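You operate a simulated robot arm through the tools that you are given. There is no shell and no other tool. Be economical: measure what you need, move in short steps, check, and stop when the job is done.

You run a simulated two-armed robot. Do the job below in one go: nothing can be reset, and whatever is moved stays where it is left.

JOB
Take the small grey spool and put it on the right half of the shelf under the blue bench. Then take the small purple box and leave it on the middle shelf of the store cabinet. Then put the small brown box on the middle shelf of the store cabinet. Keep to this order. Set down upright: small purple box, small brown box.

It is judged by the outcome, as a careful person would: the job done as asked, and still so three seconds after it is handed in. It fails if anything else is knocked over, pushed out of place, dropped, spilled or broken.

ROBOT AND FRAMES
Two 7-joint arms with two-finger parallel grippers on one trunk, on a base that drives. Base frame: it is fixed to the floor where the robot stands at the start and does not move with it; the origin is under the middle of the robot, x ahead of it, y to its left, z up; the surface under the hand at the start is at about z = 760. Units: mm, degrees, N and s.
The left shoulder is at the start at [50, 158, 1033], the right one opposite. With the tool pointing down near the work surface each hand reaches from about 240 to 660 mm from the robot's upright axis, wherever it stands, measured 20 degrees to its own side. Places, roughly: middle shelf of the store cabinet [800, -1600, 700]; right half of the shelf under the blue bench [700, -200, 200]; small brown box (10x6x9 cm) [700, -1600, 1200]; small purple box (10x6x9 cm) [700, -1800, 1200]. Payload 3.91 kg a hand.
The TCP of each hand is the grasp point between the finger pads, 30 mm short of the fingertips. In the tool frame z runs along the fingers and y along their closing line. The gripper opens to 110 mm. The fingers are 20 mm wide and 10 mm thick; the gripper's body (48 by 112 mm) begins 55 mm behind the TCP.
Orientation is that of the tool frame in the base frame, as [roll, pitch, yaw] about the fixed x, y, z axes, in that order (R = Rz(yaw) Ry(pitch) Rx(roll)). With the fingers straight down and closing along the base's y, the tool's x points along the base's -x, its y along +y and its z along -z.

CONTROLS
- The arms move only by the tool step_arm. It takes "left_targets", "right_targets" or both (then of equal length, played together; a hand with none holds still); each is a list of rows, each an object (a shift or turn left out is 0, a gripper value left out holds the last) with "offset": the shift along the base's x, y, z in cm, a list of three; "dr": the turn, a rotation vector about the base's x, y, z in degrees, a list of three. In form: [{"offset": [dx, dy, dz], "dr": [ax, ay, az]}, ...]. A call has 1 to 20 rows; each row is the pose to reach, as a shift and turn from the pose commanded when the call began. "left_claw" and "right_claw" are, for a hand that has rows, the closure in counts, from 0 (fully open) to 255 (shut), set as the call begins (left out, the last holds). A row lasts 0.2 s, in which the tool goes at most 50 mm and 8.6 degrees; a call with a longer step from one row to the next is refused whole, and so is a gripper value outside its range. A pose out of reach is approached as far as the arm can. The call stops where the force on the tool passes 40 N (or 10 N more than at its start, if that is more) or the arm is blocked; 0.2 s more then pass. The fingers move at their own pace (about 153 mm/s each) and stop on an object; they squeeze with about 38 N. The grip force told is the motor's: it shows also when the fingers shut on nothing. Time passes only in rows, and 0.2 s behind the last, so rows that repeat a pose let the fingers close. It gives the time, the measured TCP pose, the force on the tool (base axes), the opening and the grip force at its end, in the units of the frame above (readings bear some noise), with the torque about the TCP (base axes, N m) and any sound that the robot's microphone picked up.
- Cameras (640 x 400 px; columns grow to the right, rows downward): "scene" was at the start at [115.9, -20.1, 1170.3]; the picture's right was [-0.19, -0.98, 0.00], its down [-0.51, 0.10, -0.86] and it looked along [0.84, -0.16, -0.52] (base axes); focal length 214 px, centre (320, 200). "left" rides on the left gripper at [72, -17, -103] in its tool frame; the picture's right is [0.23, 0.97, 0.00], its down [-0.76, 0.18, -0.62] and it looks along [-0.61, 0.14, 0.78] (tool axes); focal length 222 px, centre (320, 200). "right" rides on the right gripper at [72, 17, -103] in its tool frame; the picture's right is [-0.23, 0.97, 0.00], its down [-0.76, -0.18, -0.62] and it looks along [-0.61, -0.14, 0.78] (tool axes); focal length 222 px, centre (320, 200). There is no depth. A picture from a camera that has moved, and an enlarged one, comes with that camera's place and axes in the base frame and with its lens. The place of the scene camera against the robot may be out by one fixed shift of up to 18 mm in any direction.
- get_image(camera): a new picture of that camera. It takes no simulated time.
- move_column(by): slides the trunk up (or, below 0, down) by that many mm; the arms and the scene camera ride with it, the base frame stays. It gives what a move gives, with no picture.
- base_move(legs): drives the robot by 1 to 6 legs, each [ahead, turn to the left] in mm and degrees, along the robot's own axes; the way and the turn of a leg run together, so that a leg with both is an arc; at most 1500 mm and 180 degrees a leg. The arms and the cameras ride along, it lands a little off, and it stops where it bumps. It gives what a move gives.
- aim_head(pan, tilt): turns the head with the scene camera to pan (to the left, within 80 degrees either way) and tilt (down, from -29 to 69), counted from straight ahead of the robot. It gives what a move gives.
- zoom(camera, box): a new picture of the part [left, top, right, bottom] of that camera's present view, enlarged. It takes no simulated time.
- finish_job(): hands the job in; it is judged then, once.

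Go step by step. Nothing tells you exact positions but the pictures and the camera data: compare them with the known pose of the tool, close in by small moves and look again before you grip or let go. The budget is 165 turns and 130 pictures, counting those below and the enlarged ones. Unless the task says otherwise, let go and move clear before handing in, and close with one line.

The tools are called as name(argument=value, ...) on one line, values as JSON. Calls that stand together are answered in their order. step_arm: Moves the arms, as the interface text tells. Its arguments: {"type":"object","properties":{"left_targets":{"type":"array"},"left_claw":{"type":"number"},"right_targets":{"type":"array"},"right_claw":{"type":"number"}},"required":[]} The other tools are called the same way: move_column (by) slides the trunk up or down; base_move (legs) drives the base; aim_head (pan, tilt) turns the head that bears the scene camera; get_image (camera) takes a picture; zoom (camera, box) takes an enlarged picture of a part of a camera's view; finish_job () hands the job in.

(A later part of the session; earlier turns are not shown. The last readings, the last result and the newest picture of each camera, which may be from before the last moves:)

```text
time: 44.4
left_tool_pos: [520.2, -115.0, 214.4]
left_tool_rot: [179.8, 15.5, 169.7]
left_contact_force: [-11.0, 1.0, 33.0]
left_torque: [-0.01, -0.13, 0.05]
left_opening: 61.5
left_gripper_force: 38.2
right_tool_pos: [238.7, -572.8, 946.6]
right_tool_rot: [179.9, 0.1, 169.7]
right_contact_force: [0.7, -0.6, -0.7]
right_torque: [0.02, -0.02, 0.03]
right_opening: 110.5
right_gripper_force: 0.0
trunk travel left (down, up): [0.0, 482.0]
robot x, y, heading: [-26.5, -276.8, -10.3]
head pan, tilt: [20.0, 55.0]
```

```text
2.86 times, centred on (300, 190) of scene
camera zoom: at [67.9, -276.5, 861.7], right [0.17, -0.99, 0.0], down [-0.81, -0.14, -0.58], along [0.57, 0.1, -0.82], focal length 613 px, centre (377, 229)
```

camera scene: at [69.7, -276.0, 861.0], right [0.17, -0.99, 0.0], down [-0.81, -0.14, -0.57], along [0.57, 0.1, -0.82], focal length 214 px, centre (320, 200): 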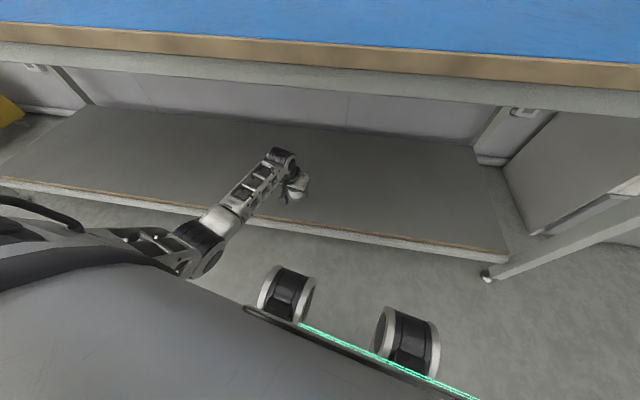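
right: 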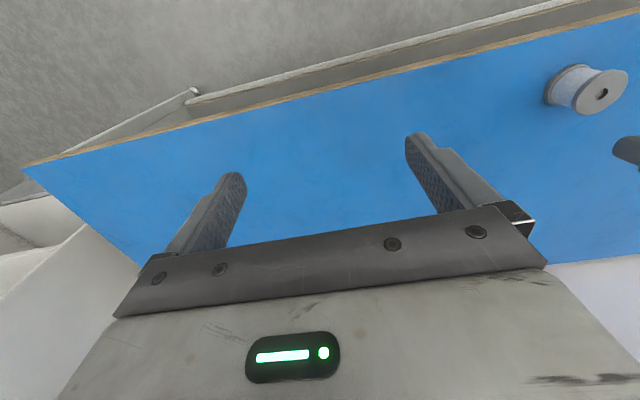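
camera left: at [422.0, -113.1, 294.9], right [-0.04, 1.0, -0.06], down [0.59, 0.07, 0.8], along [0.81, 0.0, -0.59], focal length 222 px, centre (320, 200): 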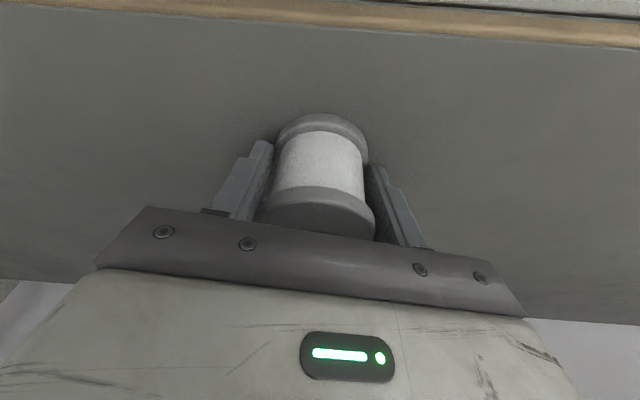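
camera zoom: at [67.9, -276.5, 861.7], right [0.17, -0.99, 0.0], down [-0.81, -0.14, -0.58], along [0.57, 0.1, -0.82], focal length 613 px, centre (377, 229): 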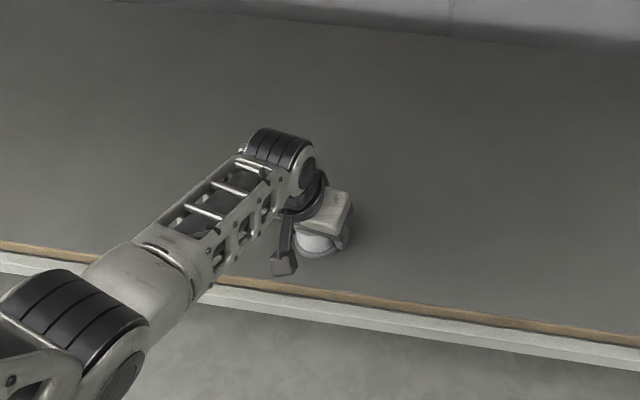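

Contact at TCP z≈214 (33 N). Easing the pressure, then opening.

step_arm(left_targets=[{"offset": [0, 0, 0.3]}, {"offset": [0, 0, 0.45]}])

step_arm(left_targets=[{"offset": [0, 0, 0]}, {"offset": [0, 0, 0]}, {"offset": [0, 0, 0]}], left_claw=0)

step_arm(left_targets=[{"offset": [0, 0, 1]}, {"offset": [0, 0, 4]}, {"offset": [0, 0, 7]}, {"offset": [0, 0, 10]}])

get_image(camera="left")

```text
time: 45.0
left_tool_pos: [517.5, -114.3, 214.8]
left_tool_rot: [-180.0, 15.0, 169.7]
left_contact_force: [3.6, -0.8, 9.2]
left_torque: [-0.05, -0.45, -0.04]
left_opening: 61.1
left_gripper_force: 37.5
right_tool_pos: [239.9, -571.9, 945.7]
right_tool_rot: [180.0, 0.0, 169.6]
right_contact_force: [-0.8, 0.9, 0.2]
right_torque: [-0.02, -0.03, -0.03]
right_opening: 110.1
right_gripper_force: 0.1
trunk travel left (down, up): [0.0, 482.0]
robot x, y, heading: [-29.8, -276.6, -10.3]
head pan, tilt: [20.0, 55.0]
```

```text
time: 45.8
left_tool_pos: [517.5, -113.2, 213.8]
left_tool_rot: [179.9, 14.9, 169.7]
left_contact_force: [-0.9, 0.3, -0.4]
left_torque: [0.02, 0.0, 0.03]
left_opening: 110.1
left_gripper_force: 0.1
right_tool_pos: [241.2, -572.1, 944.6]
right_tool_rot: [179.9, 0.0, 169.7]
right_contact_force: [0.2, -0.4, 0.0]
right_torque: [0.02, -0.04, -0.02]
right_opening: 110.1
right_gripper_force: 0.0
trunk travel left (down, up): [0.0, 482.0]
robot x, y, heading: [-30.1, -274.8, -10.5]
head pan, tilt: [20.0, 55.0]
```

```text
time: 46.8
left_tool_pos: [516.4, -113.8, 315.1]
left_tool_rot: [180.0, 14.9, 169.8]
left_contact_force: [-0.3, 1.3, 0.3]
left_torque: [0.01, -0.02, 0.01]
left_opening: 110.1
left_gripper_force: 0.2
right_tool_pos: [240.1, -572.8, 943.9]
right_tool_rot: [179.9, 0.0, 169.7]
right_contact_force: [0.4, 0.2, 0.1]
right_torque: [-0.04, 0.01, 0.0]
right_opening: 110.0
right_gripper_force: 0.0
trunk travel left (down, up): [0.0, 482.0]
robot x, y, heading: [-28.8, -278.1, -10.2]
head pan, tilt: [20.0, 55.0]
```

```text
97 pictures are left
camera left: at [418.1, -112.2, 397.2], right [-0.04, 1.0, -0.06], down [0.6, 0.07, 0.8], along [0.8, 0.0, -0.6], focal length 222 px, centre (320, 200)
```

left: 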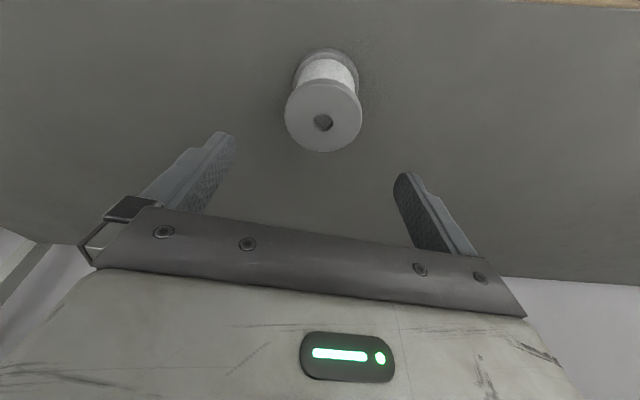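

The spool stands upright on the right half of the shelf. Backing out, then heading for the cabinet.

base_move(legs=[[-420, 0]])

get_image(camera="left")

step_arm(left_targets=[{"offset": [0, 0, 4]}, {"offset": [0, 0, 8]}, {"offset": [0, 0, 12]}, {"offset": [0, 0, 16]}, {"offset": [0, 0, 20]}, {"offset": [0, 0, 24]}, {"offset": [0, 0, 28]}, {"offset": [0, 0, 32]}, {"offset": [-4, 0, 36]}, {"offset": [-8, 0, 40]}, {"offset": [-10, 0, 44]}])

move_column(by=350)

base_move(legs=[[0, -80], [1380, 0], [0, 90]])

aim_head(pan=0, tilt=20)

get_image(camera="scene")

```text
time: 49.4
left_tool_pos: [96.0, -34.9, 316.1]
left_tool_rot: [-180.0, 15.0, 170.0]
left_contact_force: [-0.2, 0.2, 0.1]
left_torque: [-0.01, -0.02, -0.01]
left_opening: 110.0
left_gripper_force: 0.0
right_tool_pos: [-177.7, -496.2, 944.8]
right_tool_rot: [179.9, -0.1, 170.0]
right_contact_force: [0.0, 0.1, -0.1]
right_torque: [0.01, 0.05, 0.04]
right_opening: 109.9
right_gripper_force: 0.0
trunk travel left (down, up): [0.0, 482.0]
robot x, y, heading: [-450.2, -202.1, -10.0]
head pan, tilt: [20.0, 55.0]
```

```text
96 pictures are left
camera left: at [-3.3, -34.5, 396.9], right [-0.05, 1.0, -0.06], down [0.6, 0.07, 0.8], along [0.8, 0.0, -0.6], focal length 222 px, centre (320, 200)
```

left: 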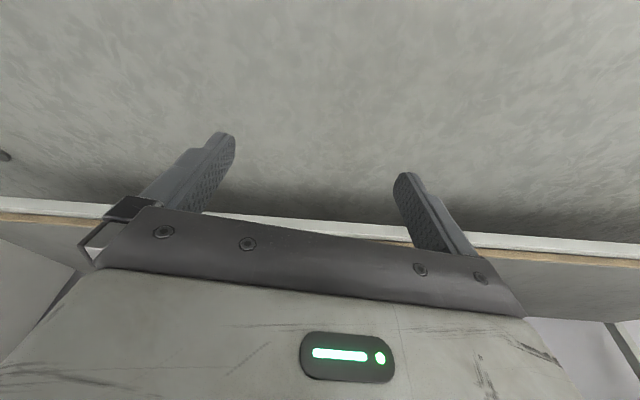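

```text
refused: row 9 steps farther than a row can; nothing moved
```

```text
time: 52.8
left_tool_pos: [94.9, -36.0, 665.6]
left_tool_rot: [-180.0, 15.0, 170.0]
left_contact_force: [0.4, 0.9, -0.5]
left_torque: [-0.01, 0.0, 0.0]
left_opening: 109.8
left_gripper_force: 0.0
right_tool_pos: [-178.9, -495.3, 1294.3]
right_tool_rot: [179.9, -0.1, 170.0]
right_contact_force: [-0.1, -0.1, 0.0]
right_torque: [0.03, 0.0, 0.04]
right_opening: 109.9
right_gripper_force: 0.1
trunk travel left (down, up): [-350.0, 132.0]
robot x, y, heading: [-450.5, -203.0, -10.2]
head pan, tilt: [20.0, 55.0]
```

```text
time: 67.0
left_tool_pos: [27.1, -1348.0, 664.9]
left_tool_rot: [180.0, 15.0, 177.5]
left_contact_force: [0.4, 0.0, 0.1]
left_torque: [0.0, 0.01, 0.04]
left_opening: 110.1
left_gripper_force: 0.1
right_tool_pos: [-181.5, -1840.8, 1295.5]
right_tool_rot: [179.9, 0.0, 177.6]
right_contact_force: [0.1, 0.8, 0.2]
right_torque: [0.01, -0.03, 0.03]
right_opening: 110.1
right_gripper_force: 0.0
trunk travel left (down, up): [-350.0, 132.0]
robot x, y, heading: [-491.4, -1586.2, -2.4]
head pan, tilt: [20.0, 55.0]
```

```text
time: 68.0
left_tool_pos: [27.6, -1349.0, 665.4]
left_tool_rot: [-180.0, 15.1, 177.5]
left_contact_force: [0.5, 0.7, 0.7]
left_torque: [0.02, -0.02, 0.05]
left_opening: 110.2
left_gripper_force: 0.0
right_tool_pos: [-181.4, -1840.2, 1294.5]
right_tool_rot: [179.9, 0.0, 177.6]
right_contact_force: [-0.2, 0.6, -0.9]
right_torque: [0.01, -0.02, 0.03]
right_opening: 109.8
right_gripper_force: 0.0
trunk travel left (down, up): [-350.0, 132.0]
robot x, y, heading: [-489.4, -1584.7, -2.5]
head pan, tilt: [0.0, 20.0]
```

```text
95 pictures are left
camera scene: at [-368.6, -1595.0, 1263.0], right [-0.04, -1.0, 0.0], down [-0.34, 0.01, -0.94], along [0.94, -0.04, -0.34], focal length 214 px, centre (320, 200)
```

scene: 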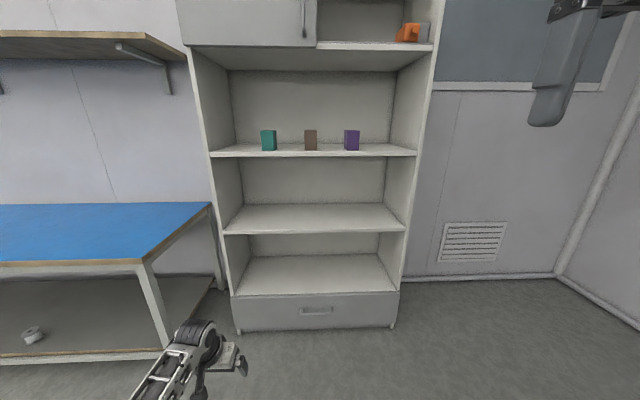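

The cabinet is ahead with teal, brown and purple boxes on a shelf. The spool on the low shelf looks odd from here; zooming on both.

zoom(camera="scene", box=[0, 300, 100, 365])

zoom(camera="scene", box=[200, 60, 440, 240])

```text
6.15 times, centred on (50, 332) of scene
camera zoom: at [-368.6, -1595.0, 1263.0], right [-0.04, -1.0, 0.0], down [-0.34, 0.01, -0.94], along [0.94, -0.04, -0.34], focal length 1320 px, centre (1982, -615)
```

zoom: 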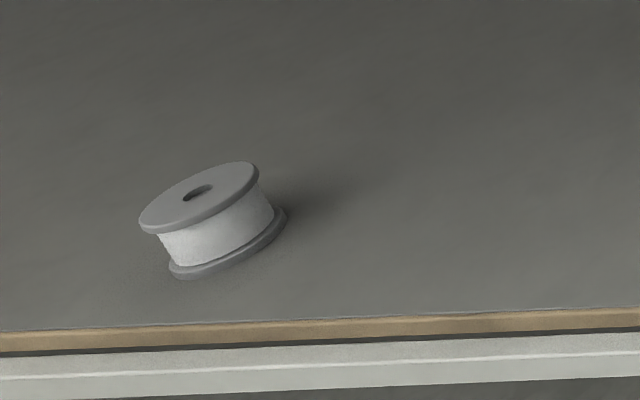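

```text
2.22 times, centred on (320, 150) of scene
camera zoom: at [-368.6, -1595.0, 1263.0], right [-0.04, -1.0, 0.0], down [-0.34, 0.01, -0.94], along [0.94, -0.04, -0.34], focal length 477 px, centre (320, 311)
```

zoom: 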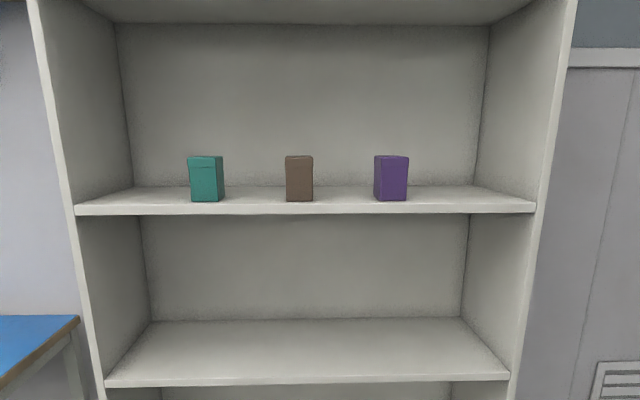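

The spool is fine (just lens stretch). Purple box is at about y −1771, brown −1591, on a shelf at z≈1138 with front near x≈580; the middle shelf is at z≈740. I'll tuck the left arm, drive closer and tilt the right hand 45°.

step_arm(left_targets=[{"offset": [-3, 1, 3]}, {"offset": [-6, 2, 6]}, {"offset": [-9, 3, 9]}, {"offset": [-12, 4, 12]}, {"offset": [-15, 4, 15]}, {"offset": [-18, 4, 18]}, {"offset": [-20, 4, 20]}], right_targets=[{"dr": [0, -8, 0]}, {"dr": [0, -16, 0]}, {"dr": [0, -24, 0]}, {"dr": [0, -32, 0]}, {"dr": [0, -40, 0]}, {"dr": [0, -45, 0]}, {"dr": [0, -45, 0]}], right_claw=0)

base_move(legs=[[460, 2.5]])

get_image(camera="scene")

get_image(camera="right")

```text
time: 69.6
left_tool_pos: [-173.9, -1312.4, 866.6]
left_tool_rot: [179.9, 14.9, 177.6]
left_contact_force: [0.5, 0.6, -0.8]
left_torque: [-0.02, 0.02, 0.0]
left_opening: 110.0
left_gripper_force: 0.1
right_tool_pos: [-182.5, -1840.1, 1294.8]
right_tool_rot: [177.4, 45.1, 176.7]
right_contact_force: [-0.4, 0.0, -0.1]
right_torque: [0.01, 0.0, -0.03]
right_opening: 109.9
right_gripper_force: 0.1
trunk travel left (down, up): [-350.0, 132.0]
robot x, y, heading: [-494.2, -1583.1, -2.4]
head pan, tilt: [0.0, 20.0]
```

```text
time: 72.3
left_tool_pos: [266.8, -1309.2, 865.8]
left_tool_rot: [179.9, 15.1, 179.9]
left_contact_force: [0.4, 0.1, 0.4]
left_torque: [-0.05, 0.0, 0.04]
left_opening: 110.1
left_gripper_force: 0.0
right_tool_pos: [278.3, -1839.0, 1294.2]
right_tool_rot: [177.6, 45.0, 178.9]
right_contact_force: [0.1, 0.1, 0.0]
right_torque: [0.02, -0.01, -0.02]
right_opening: 109.9
right_gripper_force: 0.0
trunk travel left (down, up): [-350.0, 132.0]
robot x, y, heading: [-39.6, -1598.2, -0.3]
head pan, tilt: [0.0, 20.0]
```

```text
92 pictures are left
camera scene: at [82.3, -1600.4, 1263.1], right [0.0, -1.0, 0.0], down [-0.34, 0.0, -0.94], along [0.94, 0.0, -0.34], focal length 214 px, centre (320, 200)
```

scene: 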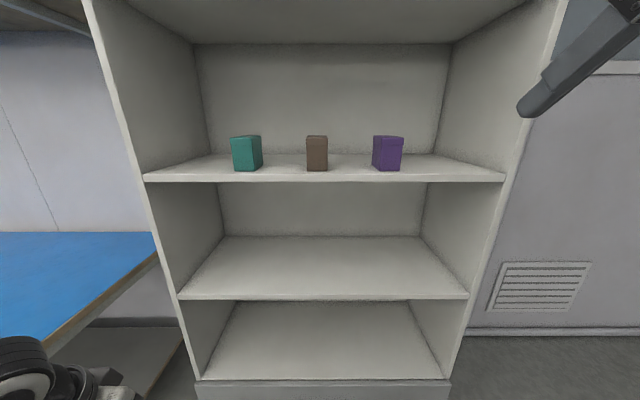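

```text
91 pictures are left
camera right: at [152.9, -1823.5, 1317.3], right [0.15, 0.97, 0.19], down [0.1, -0.21, 0.97], along [0.98, -0.13, -0.13], focal length 222 px, centre (320, 200)
```

right: 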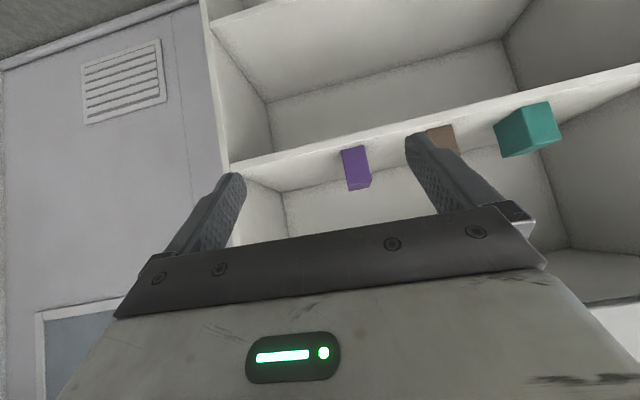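

zoom(camera="scene", box=[290, 120, 420, 200])

zoom(camera="right", box=[300, 120, 480, 220])

```text
4.92 times, centred on (355, 160) of scene
camera zoom: at [82.3, -1600.4, 1263.1], right [0.0, -1.0, 0.0], down [-0.34, 0.0, -0.94], along [0.94, 0.0, -0.34], focal length 1056 px, centre (148, 397)
```

zoom: 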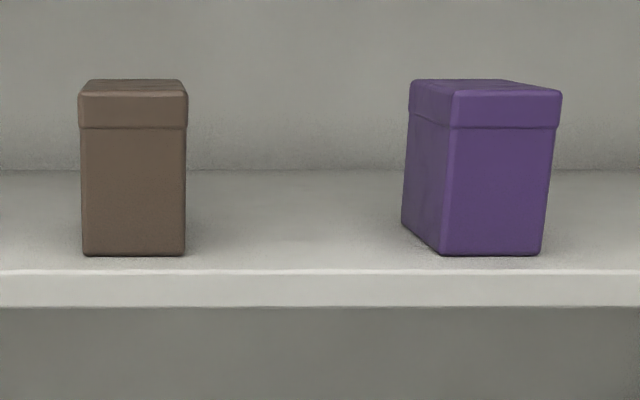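

```text
3.56 times, centred on (390, 170) of right
camera zoom: at [152.9, -1823.5, 1317.3], right [0.15, 0.97, 0.19], down [0.1, -0.21, 0.97], along [0.98, -0.13, -0.13], focal length 790 px, centre (71, 307)
```

zoom: 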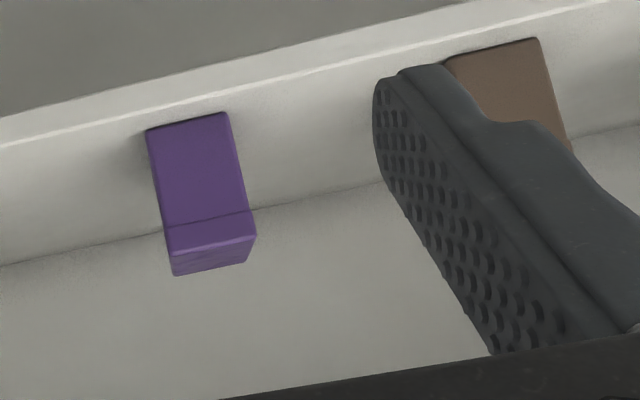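

Purple box: front face x≈688, centre y≈−1793, bottom z≈1136, top ≈1226, 60 mm wide along y. Driving 190 mm closer, then to a pre-grasp pose.

base_move(legs=[[190, 0.3]])

step_arm(right_targets=[{"offset": [2, 1, -2], "dr": [-1.7, 0, 0]}, {"offset": [5, 2, -4], "dr": [-1.7, 0, 0]}, {"offset": [8, 3, -6], "dr": [-1.7, 0, 0]}, {"offset": [11, 4, -8], "dr": [-1.7, 0, 0]}, {"offset": [14, 4.5, -9], "dr": [-1.7, 0, 0]}])

get_image(camera="right")

get_image(camera="scene")

```text
time: 73.9
left_tool_pos: [456.4, -1307.4, 866.4]
left_tool_rot: [180.0, 14.9, -179.9]
left_contact_force: [-0.8, 0.0, 0.5]
left_torque: [0.01, 0.03, 0.0]
left_opening: 109.9
left_gripper_force: 0.1
right_tool_pos: [470.6, -1837.7, 1294.6]
right_tool_rot: [177.5, 44.9, 179.0]
right_contact_force: [0.1, -0.3, -0.6]
right_torque: [-0.01, 0.01, 0.02]
right_opening: 110.0
right_gripper_force: 0.2
trunk travel left (down, up): [-350.0, 132.0]
robot x, y, heading: [153.6, -1595.0, 0.2]
head pan, tilt: [0.0, 20.0]
```

```text
time: 75.1
left_tool_pos: [457.0, -1308.0, 866.3]
left_tool_rot: [179.9, 15.1, -179.9]
left_contact_force: [-0.4, -0.6, -0.1]
left_torque: [0.0, -0.01, -0.01]
left_opening: 109.8
left_gripper_force: 0.1
right_tool_pos: [612.6, -1791.4, 1204.3]
right_tool_rot: [180.0, 44.8, -179.2]
right_contact_force: [-0.1, -0.2, -0.6]
right_torque: [-0.03, 0.03, 0.01]
right_opening: 110.0
right_gripper_force: 0.0
trunk travel left (down, up): [-350.0, 132.0]
robot x, y, heading: [151.5, -1599.0, 0.2]
head pan, tilt: [0.0, 20.0]
```

```text
88 pictures are left
camera right: at [487.4, -1776.2, 1227.0], right [0.15, 0.98, 0.16], down [0.1, -0.18, 0.98], along [0.98, -0.13, -0.13], focal length 222 px, centre (320, 200)
```

right: 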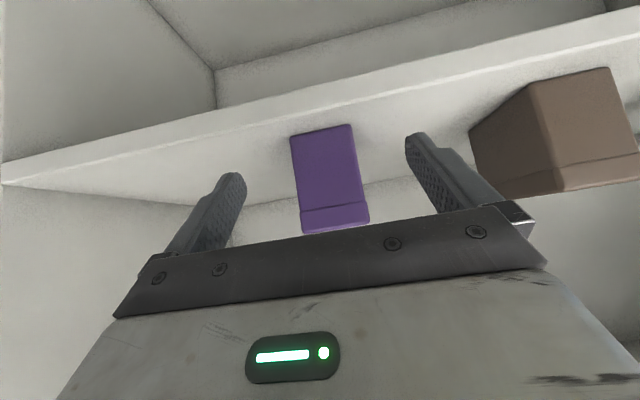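

```text
87 pictures are left
camera scene: at [273.7, -1599.8, 1263.0], right [0.0, -1.0, 0.0], down [-0.34, 0.0, -0.94], along [0.94, 0.0, -0.34], focal length 214 px, centre (320, 200)
```

scene: 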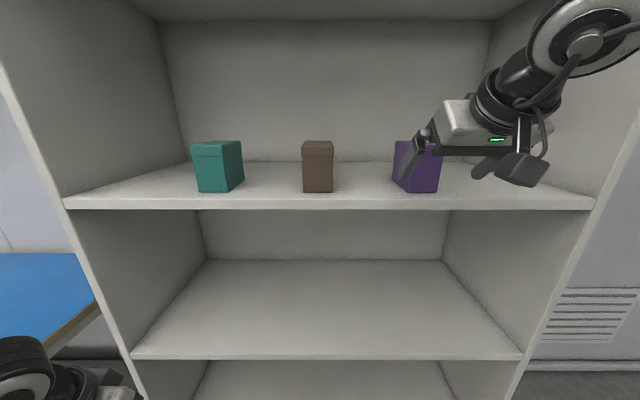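

The box front is at x≈683, y≈−1790: aligned with the hand. Sliding forward to straddle it.

step_arm(right_targets=[{"offset": [2, 0.1, -1.4]}, {"offset": [5, 0.1, -1.4]}, {"offset": [8, 0.1, -1.4]}, {"offset": [10, 0.1, -1.4]}])

get_image(camera="right")

zoom(camera="scene", box=[360, 60, 600, 210])

```text
time: 76.1
left_tool_pos: [455.9, -1307.4, 865.4]
left_tool_rot: [-180.0, 15.0, -179.8]
left_contact_force: [0.6, -0.5, -0.7]
left_torque: [0.01, -0.03, 0.01]
left_opening: 110.1
left_gripper_force: 0.1
right_tool_pos: [710.6, -1791.4, 1192.5]
right_tool_rot: [179.9, 44.8, -179.2]
right_contact_force: [0.0, -0.1, -0.2]
right_torque: [-0.01, -0.03, -0.01]
right_opening: 110.1
right_gripper_force: 0.0
trunk travel left (down, up): [-350.0, 132.0]
robot x, y, heading: [156.2, -1598.1, 0.1]
head pan, tilt: [0.0, 20.0]
```

```text
86 pictures are left
camera right: at [586.2, -1776.5, 1212.8], right [0.15, 0.98, 0.16], down [0.1, -0.18, 0.98], along [0.98, -0.13, -0.13], focal length 222 px, centre (320, 200)
```

right: 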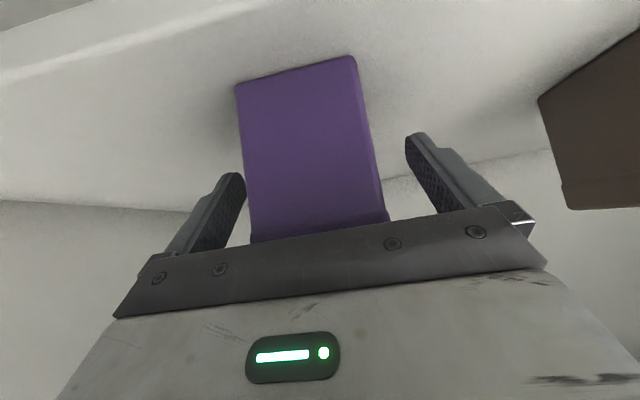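

```text
2.67 times, centred on (480, 135) of scene
camera zoom: at [273.6, -1600.0, 1263.1], right [0.0, -1.0, 0.0], down [-0.34, 0.0, -0.94], along [0.94, 0.0, -0.34], focal length 572 px, centre (-107, 373)
```

zoom: 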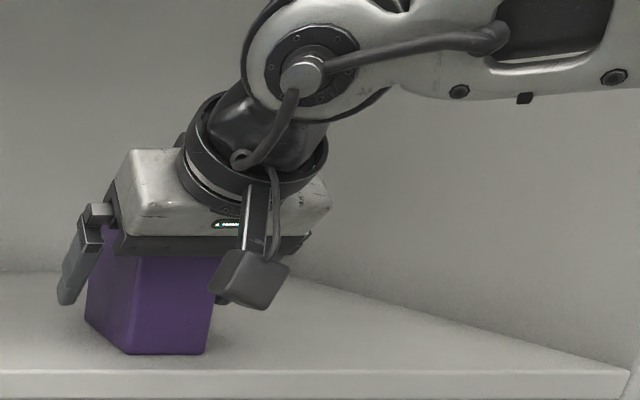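

Straddling well; closing.

step_arm(right_targets=[{"offset": [0, 0, 0]}, {"offset": [0, 0, 0]}, {"offset": [0, 0, 0]}, {"offset": [0, 0, 0]}], right_claw=255)

step_arm(right_targets=[{"offset": [0, 0, 0.5]}, {"offset": [0, 0, 1.2]}, {"offset": [0, 0, 2]}, {"offset": [0, 0, 3]}])

get_image(camera="scene")

get_image(camera="right")

```text
time: 77.1
left_tool_pos: [455.3, -1308.8, 864.4]
left_tool_rot: [-180.0, 15.0, -179.9]
left_contact_force: [-0.3, -0.1, -0.3]
left_torque: [-0.04, 0.0, 0.01]
left_opening: 110.1
left_gripper_force: 0.2
right_tool_pos: [712.2, -1791.4, 1192.1]
right_tool_rot: [179.8, 45.0, -179.1]
right_contact_force: [0.0, 0.1, 0.1]
right_torque: [-0.04, -0.15, 0.01]
right_opening: 57.7
right_gripper_force: 38.0
trunk travel left (down, up): [-350.0, 132.0]
robot x, y, heading: [149.8, -1597.2, 0.1]
head pan, tilt: [0.0, 20.0]
```

```text
time: 78.1
left_tool_pos: [455.2, -1308.1, 865.9]
left_tool_rot: [180.0, 15.1, -179.9]
left_contact_force: [-0.2, -0.3, -0.5]
left_torque: [-0.02, -0.03, -0.01]
left_opening: 110.1
left_gripper_force: 0.0
right_tool_pos: [711.2, -1791.0, 1220.2]
right_tool_rot: [179.9, 44.9, -179.2]
right_contact_force: [0.1, 0.1, -2.2]
right_torque: [0.01, 0.02, -0.01]
right_opening: 57.6
right_gripper_force: 38.1
trunk travel left (down, up): [-350.0, 132.0]
robot x, y, heading: [149.0, -1598.1, 0.0]
head pan, tilt: [0.0, 20.0]
```

```text
84 pictures are left
camera scene: at [273.4, -1600.0, 1263.1], right [0.0, -1.0, 0.0], down [-0.34, 0.0, -0.94], along [0.94, 0.0, -0.34], focal length 214 px, centre (320, 200)
```

scene: 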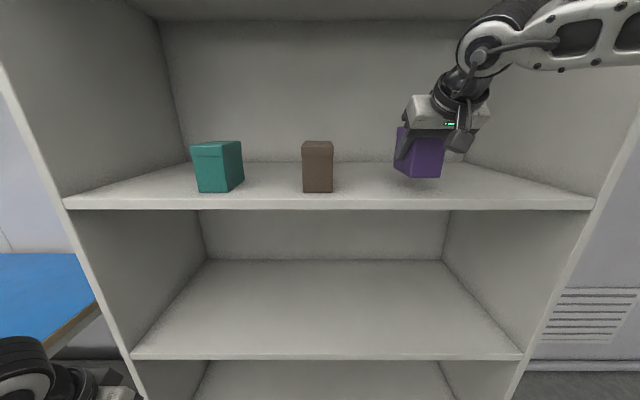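

```text
83 pictures are left
camera right: at [585.4, -1777.1, 1242.9], right [0.15, 0.98, 0.16], down [0.1, -0.18, 0.98], along [0.98, -0.13, -0.13], focal length 222 px, centre (320, 200)
```

right: 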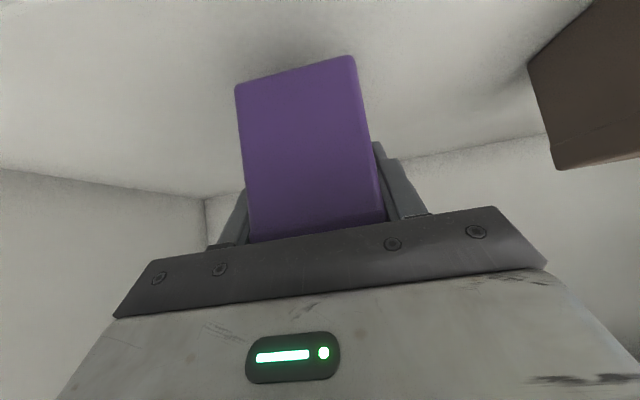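

Purple box is held upright (its bottom is 56 mm below TCP). Withdrawing it from the upper shelf, then lowering in front of the cabinet.

step_arm(right_targets=[{"offset": [-3, 0, 0.5]}, {"offset": [-6, 0, 0.5]}, {"offset": [-9, 0, 0.5]}, {"offset": [-12, 0, 0.5]}, {"offset": [-15, 0, 0.5]}, {"offset": [-18, 0, 0.5]}, {"offset": [-21, 0, 0.5]}])

get_image(camera="scene")

```text
time: 79.7
left_tool_pos: [456.9, -1308.0, 865.9]
left_tool_rot: [-179.9, 14.9, -179.8]
left_contact_force: [-0.3, -0.3, 0.4]
left_torque: [0.01, -0.01, 0.04]
left_opening: 109.8
left_gripper_force: 0.1
right_tool_pos: [500.3, -1792.6, 1227.0]
right_tool_rot: [179.9, 44.9, -179.2]
right_contact_force: [-0.6, 1.0, -2.0]
right_torque: [0.0, -0.01, 0.01]
right_opening: 57.9
right_gripper_force: 38.4
trunk travel left (down, up): [-350.0, 132.0]
robot x, y, heading: [152.2, -1594.2, -0.0]
head pan, tilt: [0.0, 20.0]
```

```text
82 pictures are left
camera scene: at [273.0, -1600.1, 1263.2], right [0.0, -1.0, 0.0], down [-0.34, 0.0, -0.94], along [0.94, 0.0, -0.34], focal length 214 px, centre (320, 200)
```

scene: 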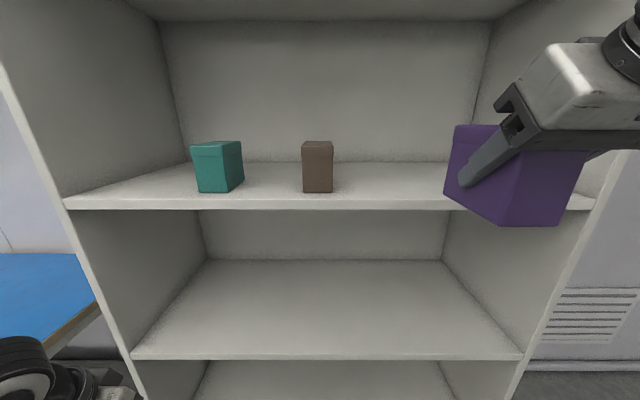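

The box is clear of the shelf front. Lowering the trunk 300 mm.

move_column(by=-300)

get_image(camera="scene")

get_image(camera="right")

```text
time: 82.7
left_tool_pos: [456.1, -1307.1, 565.3]
left_tool_rot: [-179.9, 15.0, -179.9]
left_contact_force: [0.0, -0.4, 0.4]
left_torque: [0.01, -0.02, 0.03]
left_opening: 110.2
left_gripper_force: 0.0
right_tool_pos: [500.8, -1793.1, 928.2]
right_tool_rot: [179.9, 44.8, -179.2]
right_contact_force: [0.4, -0.4, -2.1]
right_torque: [0.0, 0.01, 0.01]
right_opening: 57.6
right_gripper_force: 38.0
trunk travel left (down, up): [-50.0, 432.0]
robot x, y, heading: [152.8, -1598.7, 0.3]
head pan, tilt: [0.0, 20.0]
```

```text
81 pictures are left
camera scene: at [273.3, -1600.0, 963.1], right [0.0, -1.0, 0.0], down [-0.34, 0.0, -0.94], along [0.94, 0.0, -0.34], focal length 214 px, centre (320, 200)
```

scene: 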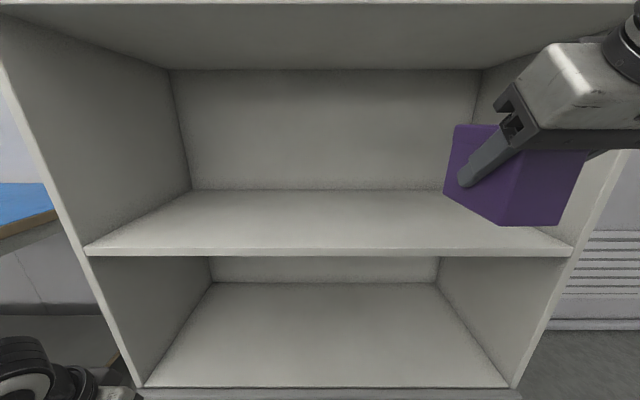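

```text
80 pictures are left
camera right: at [375.3, -1776.3, 948.9], right [0.15, 0.98, 0.16], down [0.1, -0.18, 0.98], along [0.98, -0.13, -0.13], focal length 222 px, centre (320, 200)
```

right: 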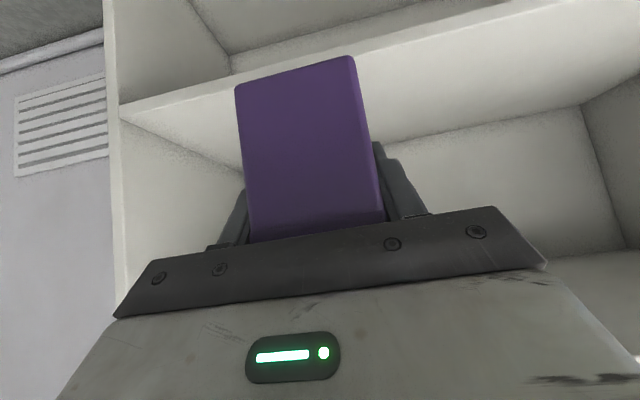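

The middle shelf's surface is at about z≈725, front x≈640. Moving down to clear it by ~50 mm, then in.

step_arm(right_targets=[{"offset": [0, 0, -3]}, {"offset": [0, 0, -6]}, {"offset": [1, 0, -9]}, {"offset": [4, 0, -9]}, {"offset": [8, 0, -9]}, {"offset": [12, 0, -9]}, {"offset": [16, 0, -9]}, {"offset": [20, 0, -9]}, {"offset": [23.5, 0, -9]}])

get_image(camera="scene")

get_image(camera="right")

```text
time: 84.7
left_tool_pos: [455.9, -1309.1, 565.6]
left_tool_rot: [-180.0, 15.0, -179.9]
left_contact_force: [-0.4, -0.7, 0.9]
left_torque: [-0.01, -0.01, 0.0]
left_opening: 110.2
left_gripper_force: 0.0
right_tool_pos: [734.3, -1793.6, 837.0]
right_tool_rot: [179.9, 44.8, -179.0]
right_contact_force: [-1.1, 0.3, -1.5]
right_torque: [-0.02, 0.01, -0.05]
right_opening: 57.8
right_gripper_force: 38.3
trunk travel left (down, up): [-50.0, 432.0]
robot x, y, heading: [149.3, -1595.9, -0.1]
head pan, tilt: [0.0, 20.0]
```

```text
79 pictures are left
camera scene: at [273.3, -1600.0, 963.1], right [0.0, -1.0, 0.0], down [-0.34, 0.0, -0.94], along [0.94, 0.0, -0.34], focal length 214 px, centre (320, 200)
```

scene: 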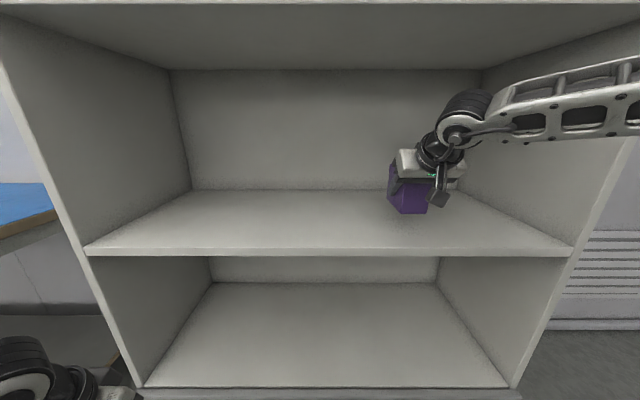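

```text
78 pictures are left
camera right: at [609.7, -1778.0, 858.3], right [0.15, 0.98, 0.16], down [0.1, -0.18, 0.98], along [0.98, -0.13, -0.13], focal length 222 px, centre (320, 200)
```

right: 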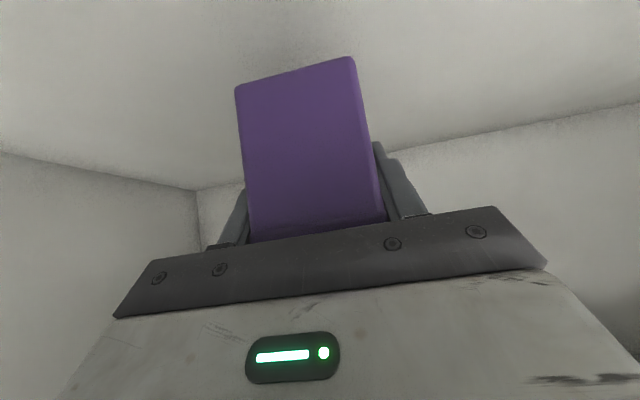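

step_arm(right_targets=[{"offset": [0, 0, -1.5]}, {"offset": [0, 0, -3]}, {"offset": [0, 0, -4]}])

step_arm(right_targets=[{"offset": [0, 0, -0.4]}, {"offset": [0, 0, -0.8]}])

zoom(camera="scene", box=[340, 120, 500, 240])

```text
time: 85.5
left_tool_pos: [455.5, -1308.0, 564.8]
left_tool_rot: [-179.9, 15.0, -179.9]
left_contact_force: [0.4, 1.4, -1.0]
left_torque: [-0.01, -0.01, -0.01]
left_opening: 110.2
left_gripper_force: 0.1
right_tool_pos: [735.1, -1792.0, 797.3]
right_tool_rot: [179.9, 45.0, -179.2]
right_contact_force: [-0.1, 0.5, -1.9]
right_torque: [0.0, -0.03, 0.02]
right_opening: 58.0
right_gripper_force: 37.9
trunk travel left (down, up): [-50.0, 432.0]
robot x, y, heading: [153.3, -1601.3, 0.3]
head pan, tilt: [0.0, 20.0]
```

```text
time: 86.1
left_tool_pos: [455.5, -1308.6, 566.8]
left_tool_rot: [-180.0, 15.0, -179.9]
left_contact_force: [-0.1, 0.7, -0.8]
left_torque: [0.0, 0.01, 0.01]
left_opening: 110.0
left_gripper_force: 0.1
right_tool_pos: [736.2, -1790.8, 790.8]
right_tool_rot: [179.8, 45.2, -179.2]
right_contact_force: [-1.6, -0.3, 3.6]
right_torque: [-0.2, 0.22, 0.01]
right_opening: 57.4
right_gripper_force: 38.3
trunk travel left (down, up): [-50.0, 432.0]
robot x, y, heading: [150.9, -1595.7, -0.1]
head pan, tilt: [0.0, 20.0]
```

```text
3.33 times, centred on (420, 180) of scene
camera zoom: at [273.0, -1599.9, 963.3], right [0.0, -1.0, 0.0], down [-0.34, 0.0, -0.94], along [0.94, 0.0, -0.34], focal length 715 px, centre (-13, 267)
```

zoom: 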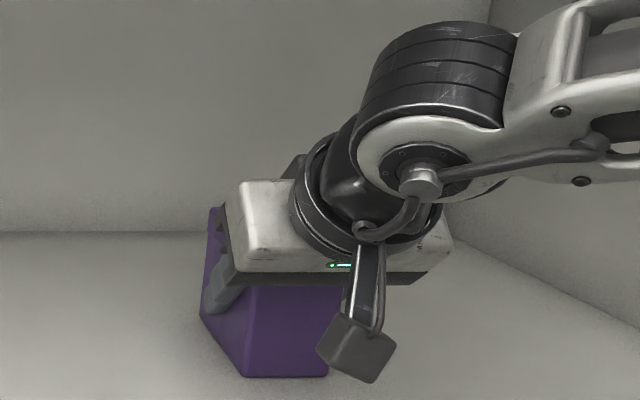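

First contact at TCP z≈790. Pressing lightly to seat it flat.

step_arm(right_targets=[{"offset": [0, 0, -0.15]}, {"offset": [0, 0, -0.15]}])

```text
time: 86.7
left_tool_pos: [454.6, -1308.7, 566.9]
left_tool_rot: [180.0, 15.1, -179.9]
left_contact_force: [0.2, -0.1, -0.7]
left_torque: [0.0, 0.01, 0.02]
left_opening: 109.9
left_gripper_force: 0.1
right_tool_pos: [734.7, -1790.5, 791.3]
right_tool_rot: [179.8, 45.3, -179.2]
right_contact_force: [-2.9, -2.5, 14.7]
right_torque: [-0.32, 0.76, 0.08]
right_opening: 57.7
right_gripper_force: 38.1
trunk travel left (down, up): [-50.0, 432.0]
robot x, y, heading: [152.2, -1597.3, 0.1]
head pan, tilt: [0.0, 20.0]
```

step_arm(right_targets=[{"offset": [0, 0, 0.1]}, {"offset": [0, 0, 0.1]}])

step_arm(right_targets=[{"offset": [0, 0, 0]}, {"offset": [0, 0, 0]}, {"offset": [0, 0, 0]}], right_claw=0)

get_image(camera="right")

```text
time: 87.3
left_tool_pos: [455.1, -1308.1, 564.7]
left_tool_rot: [-180.0, 15.1, -179.9]
left_contact_force: [0.2, -0.5, 0.0]
left_torque: [-0.02, -0.04, 0.0]
left_opening: 110.0
left_gripper_force: 0.1
right_tool_pos: [735.8, -1791.2, 791.4]
right_tool_rot: [179.9, 45.1, -179.2]
right_contact_force: [0.1, -1.4, 17.0]
right_torque: [-0.31, 0.58, 0.05]
right_opening: 57.8
right_gripper_force: 38.4
trunk travel left (down, up): [-50.0, 432.0]
robot x, y, heading: [148.6, -1597.8, 0.1]
head pan, tilt: [0.0, 20.0]
```

```text
time: 88.1
left_tool_pos: [455.4, -1308.7, 565.8]
left_tool_rot: [180.0, 15.0, -179.9]
left_contact_force: [0.1, 0.0, -0.2]
left_torque: [-0.01, 0.01, 0.01]
left_opening: 110.2
left_gripper_force: 0.1
right_tool_pos: [735.3, -1791.3, 788.4]
right_tool_rot: [179.9, 44.9, -179.2]
right_contact_force: [0.8, -0.6, -0.9]
right_torque: [-0.01, 0.0, 0.01]
right_opening: 110.3
right_gripper_force: 0.0
trunk travel left (down, up): [-50.0, 432.0]
robot x, y, heading: [151.2, -1597.7, -0.1]
head pan, tilt: [0.0, 20.0]
```

```text
76 pictures are left
camera right: at [610.2, -1776.1, 810.4], right [0.15, 0.98, 0.16], down [0.1, -0.18, 0.98], along [0.98, -0.13, -0.13], focal length 222 px, centre (320, 200)
```

right: 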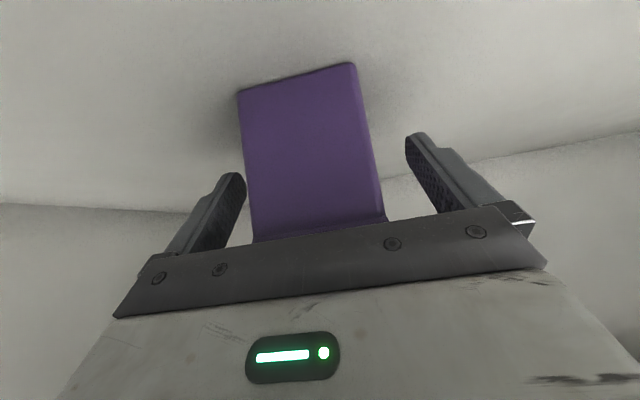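

Released and standing. Withdrawing the hand.

step_arm(right_targets=[{"offset": [-2, 0, 1]}, {"offset": [-5, 0, 2]}, {"offset": [-9, 0, 3]}, {"offset": [-13, 0, 4]}, {"offset": [-17, 0, 4]}, {"offset": [-21, 0, 4]}, {"offset": [-24, 0, 4]}])

get_image(camera="scene")

```text
time: 89.7
left_tool_pos: [456.9, -1307.7, 566.0]
left_tool_rot: [-179.9, 15.0, -180.0]
left_contact_force: [0.8, -0.2, -0.2]
left_torque: [0.0, 0.01, 0.01]
left_opening: 110.3
left_gripper_force: 0.1
right_tool_pos: [494.4, -1791.5, 829.4]
right_tool_rot: [-180.0, 44.9, -179.1]
right_contact_force: [0.9, -0.3, -0.1]
right_torque: [-0.01, 0.03, 0.0]
right_opening: 110.0
right_gripper_force: 0.0
trunk travel left (down, up): [-50.0, 432.0]
robot x, y, heading: [153.0, -1594.5, 0.0]
head pan, tilt: [0.0, 20.0]
```

```text
75 pictures are left
camera scene: at [273.4, -1599.9, 963.1], right [0.0, -1.0, 0.0], down [-0.34, 0.0, -0.94], along [0.94, 0.0, -0.34], focal length 214 px, centre (320, 200)
```

scene: 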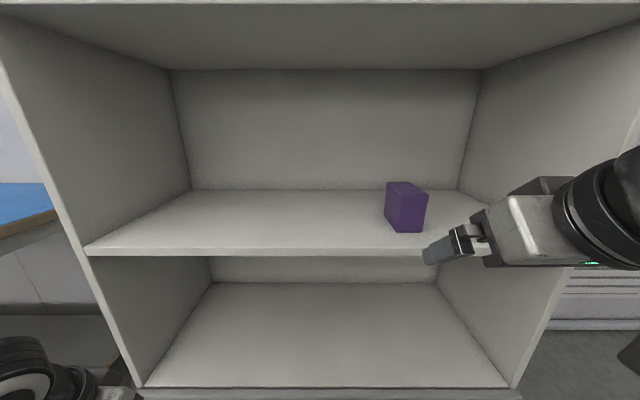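

Purple box stands upright on the middle shelf. Raising the trunk again and moving the right hand in front of the brown box (y≈−1577).

move_column(by=300)

step_arm(right_targets=[{"offset": [0, 3, 1.5]}, {"offset": [0, 7, 3]}, {"offset": [1, 11, 4.5]}, {"offset": [3, 15, 6]}, {"offset": [6, 18, 7.5]}, {"offset": [9, 21, 7.5]}, {"offset": [10, 21.4, 7.5]}])

get_image(camera="right")

get_image(camera="scene")

```text
time: 92.7
left_tool_pos: [455.6, -1308.2, 865.2]
left_tool_rot: [180.0, 15.0, -179.9]
left_contact_force: [0.8, 0.2, 0.2]
left_torque: [-0.01, -0.03, 0.0]
left_opening: 110.2
left_gripper_force: 0.1
right_tool_pos: [495.2, -1791.6, 1129.6]
right_tool_rot: [179.9, 44.9, -179.2]
right_contact_force: [-0.4, 0.2, -0.1]
right_torque: [-0.02, -0.01, -0.02]
right_opening: 110.1
right_gripper_force: 0.0
trunk travel left (down, up): [-350.0, 132.0]
robot x, y, heading: [153.5, -1596.2, 0.2]
head pan, tilt: [0.0, 20.0]
```

```text
time: 94.3
left_tool_pos: [457.4, -1308.6, 865.7]
left_tool_rot: [179.9, 14.8, -179.9]
left_contact_force: [0.3, 0.5, -0.1]
left_torque: [0.03, 0.02, -0.04]
left_opening: 110.2
left_gripper_force: 0.0
right_tool_pos: [566.1, -1689.5, 1228.8]
right_tool_rot: [179.6, 44.8, -179.2]
right_contact_force: [0.0, 0.2, 0.0]
right_torque: [0.05, 0.03, 0.03]
right_opening: 109.8
right_gripper_force: 0.0
right hand out of reach, approached as far as the arm can: row 4, 5, 6, 7
trunk travel left (down, up): [-350.0, 132.0]
robot x, y, heading: [152.0, -1598.1, 0.1]
head pan, tilt: [0.0, 20.0]
```

```text
74 pictures are left
camera right: at [440.9, -1674.6, 1250.2], right [0.14, 0.98, 0.16], down [0.1, -0.18, 0.98], along [0.98, -0.12, -0.13], focal length 222 px, centre (320, 200)
```

right: 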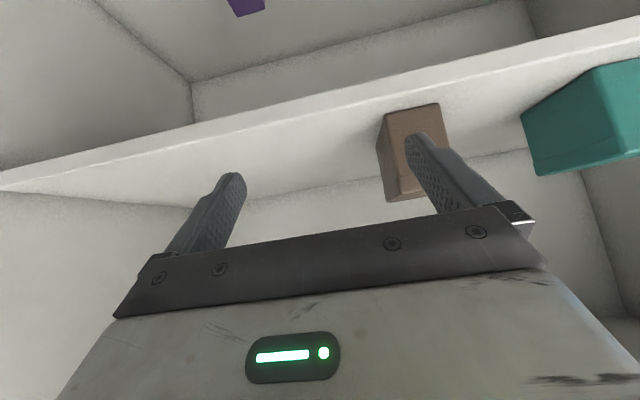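

```text
73 pictures are left
camera scene: at [274.4, -1600.4, 1262.9], right [0.0, -1.0, 0.0], down [-0.34, 0.0, -0.94], along [0.94, 0.0, -0.34], focal length 214 px, centre (320, 200)
```

scene: 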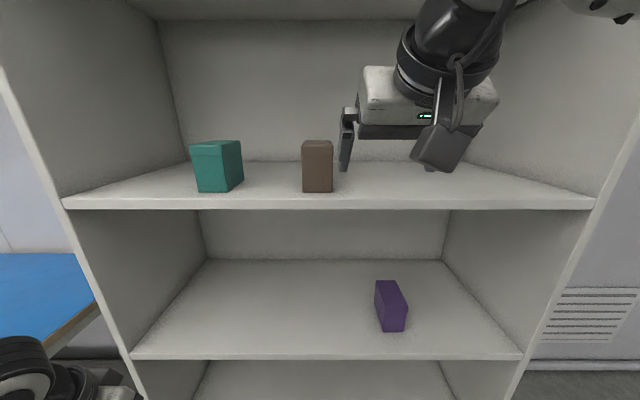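

The right arm can't reach that far across. I'll bring the hand back to its own side and shift the base ~210 mm to the left.

step_arm(right_targets=[{"offset": [-3, -3.5, 0]}, {"offset": [-6, -7, 0]}, {"offset": [-9, -10.5, 0]}, {"offset": [-9, -14, 0]}, {"offset": [-9, -18, 0]}, {"offset": [-9, -21, 0]}])

base_move(legs=[[-300, 0], [0, 90], [205, 0], [0, -90]])

get_image(camera="scene")

```text
time: 95.7
left_tool_pos: [456.0, -1309.0, 865.5]
left_tool_rot: [-180.0, 15.1, -179.8]
left_contact_force: [-0.7, 0.0, 0.2]
left_torque: [0.01, -0.01, 0.02]
left_opening: 110.0
left_gripper_force: 0.0
right_tool_pos: [472.8, -1901.8, 1228.7]
right_tool_rot: [-180.0, 45.0, -179.1]
right_contact_force: [-0.6, 0.1, 0.1]
right_torque: [-0.01, 0.0, 0.0]
right_opening: 109.8
right_gripper_force: 0.0
trunk travel left (down, up): [-350.0, 132.0]
robot x, y, heading: [151.2, -1596.8, 0.1]
head pan, tilt: [0.0, 20.0]
```

```text
time: 106.6
left_tool_pos: [149.2, -1099.6, 866.2]
left_tool_rot: [180.0, 15.1, -179.1]
left_contact_force: [0.1, -0.6, 0.9]
left_torque: [0.01, -0.03, 0.03]
left_opening: 110.2
left_gripper_force: 0.0
right_tool_pos: [176.2, -1692.0, 1229.4]
right_tool_rot: [179.9, 44.9, -178.3]
right_contact_force: [0.1, 0.3, -0.6]
right_torque: [0.01, 0.01, 0.03]
right_opening: 109.9
right_gripper_force: 0.0
trunk travel left (down, up): [-350.0, 132.0]
robot x, y, heading: [-146.0, -1396.3, 0.9]
head pan, tilt: [0.0, 20.0]
```

```text
72 pictures are left
camera scene: at [-28.3, -1394.1, 1263.1], right [0.02, -1.0, 0.0], down [-0.34, -0.01, -0.94], along [0.94, 0.02, -0.34], focal length 214 px, centre (320, 200)
```

scene: 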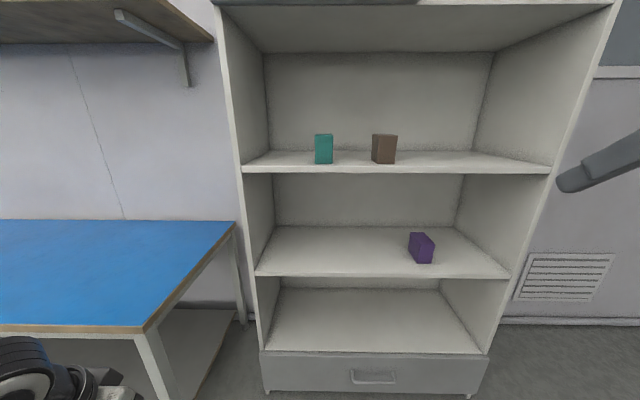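

Shifted left. Tucking the left hand inwards, driving forward again and bringing the right hand in line with the brown box.

step_arm(left_targets=[{"offset": [-2, -4, 0]}, {"offset": [-3, -8, 0]}, {"offset": [-4, -12, 0]}], right_targets=[{"offset": [0, 3, -1]}, {"offset": [0, 6, -2]}, {"offset": [0, 9, -2.5]}])

base_move(legs=[[300, -0.9]])

get_image(camera="right")

get_image(camera="scene")

```text
time: 107.4
left_tool_pos: [145.8, -1229.6, 855.6]
left_tool_rot: [180.0, 15.0, -178.9]
left_contact_force: [0.6, 0.6, 0.2]
left_torque: [0.0, -0.01, -0.02]
left_opening: 110.1
left_gripper_force: 0.1
left hand out of reach, approached as far as the arm can: row 1, 2, 3
right_tool_pos: [176.7, -1602.1, 1204.3]
right_tool_rot: [179.9, 44.9, -178.3]
right_contact_force: [-0.1, -0.3, 0.9]
right_torque: [-0.02, -0.02, -0.02]
right_opening: 110.2
right_gripper_force: 0.1
trunk travel left (down, up): [-350.0, 132.0]
robot x, y, heading: [-147.2, -1396.9, 1.1]
head pan, tilt: [0.0, 20.0]
```

```text
time: 109.4
left_tool_pos: [447.5, -1230.8, 855.0]
left_tool_rot: [-179.9, 14.9, -179.8]
left_contact_force: [0.0, 0.1, -0.6]
left_torque: [0.01, -0.03, 0.03]
left_opening: 110.0
left_gripper_force: 0.1
right_tool_pos: [475.1, -1602.5, 1205.3]
right_tool_rot: [179.9, 44.9, -179.2]
right_contact_force: [0.5, 0.6, -0.6]
right_torque: [0.03, -0.03, 0.0]
right_opening: 109.8
right_gripper_force: 0.0
trunk travel left (down, up): [-350.0, 132.0]
robot x, y, heading: [152.7, -1388.0, 0.1]
head pan, tilt: [0.0, 20.0]
```

```text
71 pictures are left
camera right: at [348.5, -1587.7, 1226.7], right [0.15, 0.98, 0.16], down [0.1, -0.18, 0.98], along [0.98, -0.13, -0.13], focal length 222 px, centre (320, 200)
```

right: 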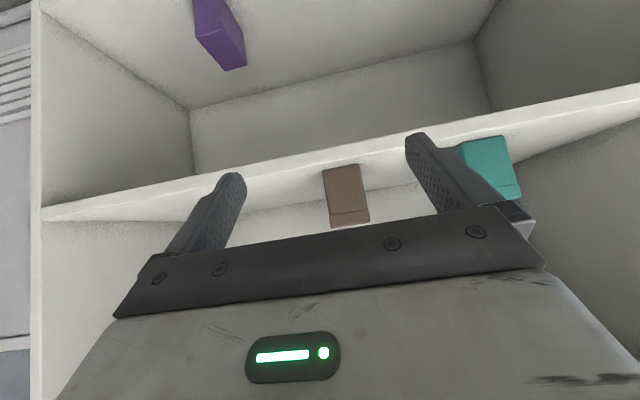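

```text
70 pictures are left
camera scene: at [272.0, -1393.0, 1263.0], right [0.0, -1.0, 0.0], down [-0.34, 0.0, -0.94], along [0.94, 0.0, -0.34], focal length 214 px, centre (320, 200)
```

scene: 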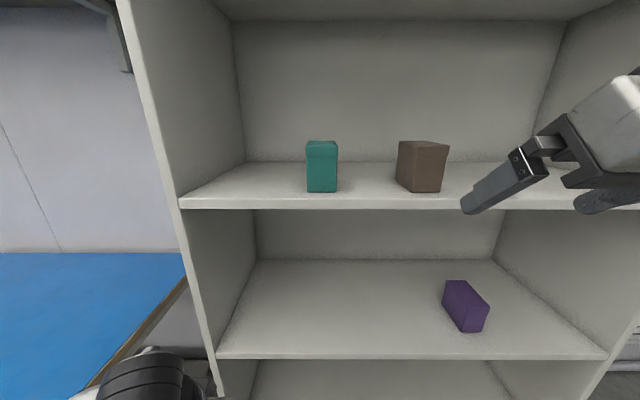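

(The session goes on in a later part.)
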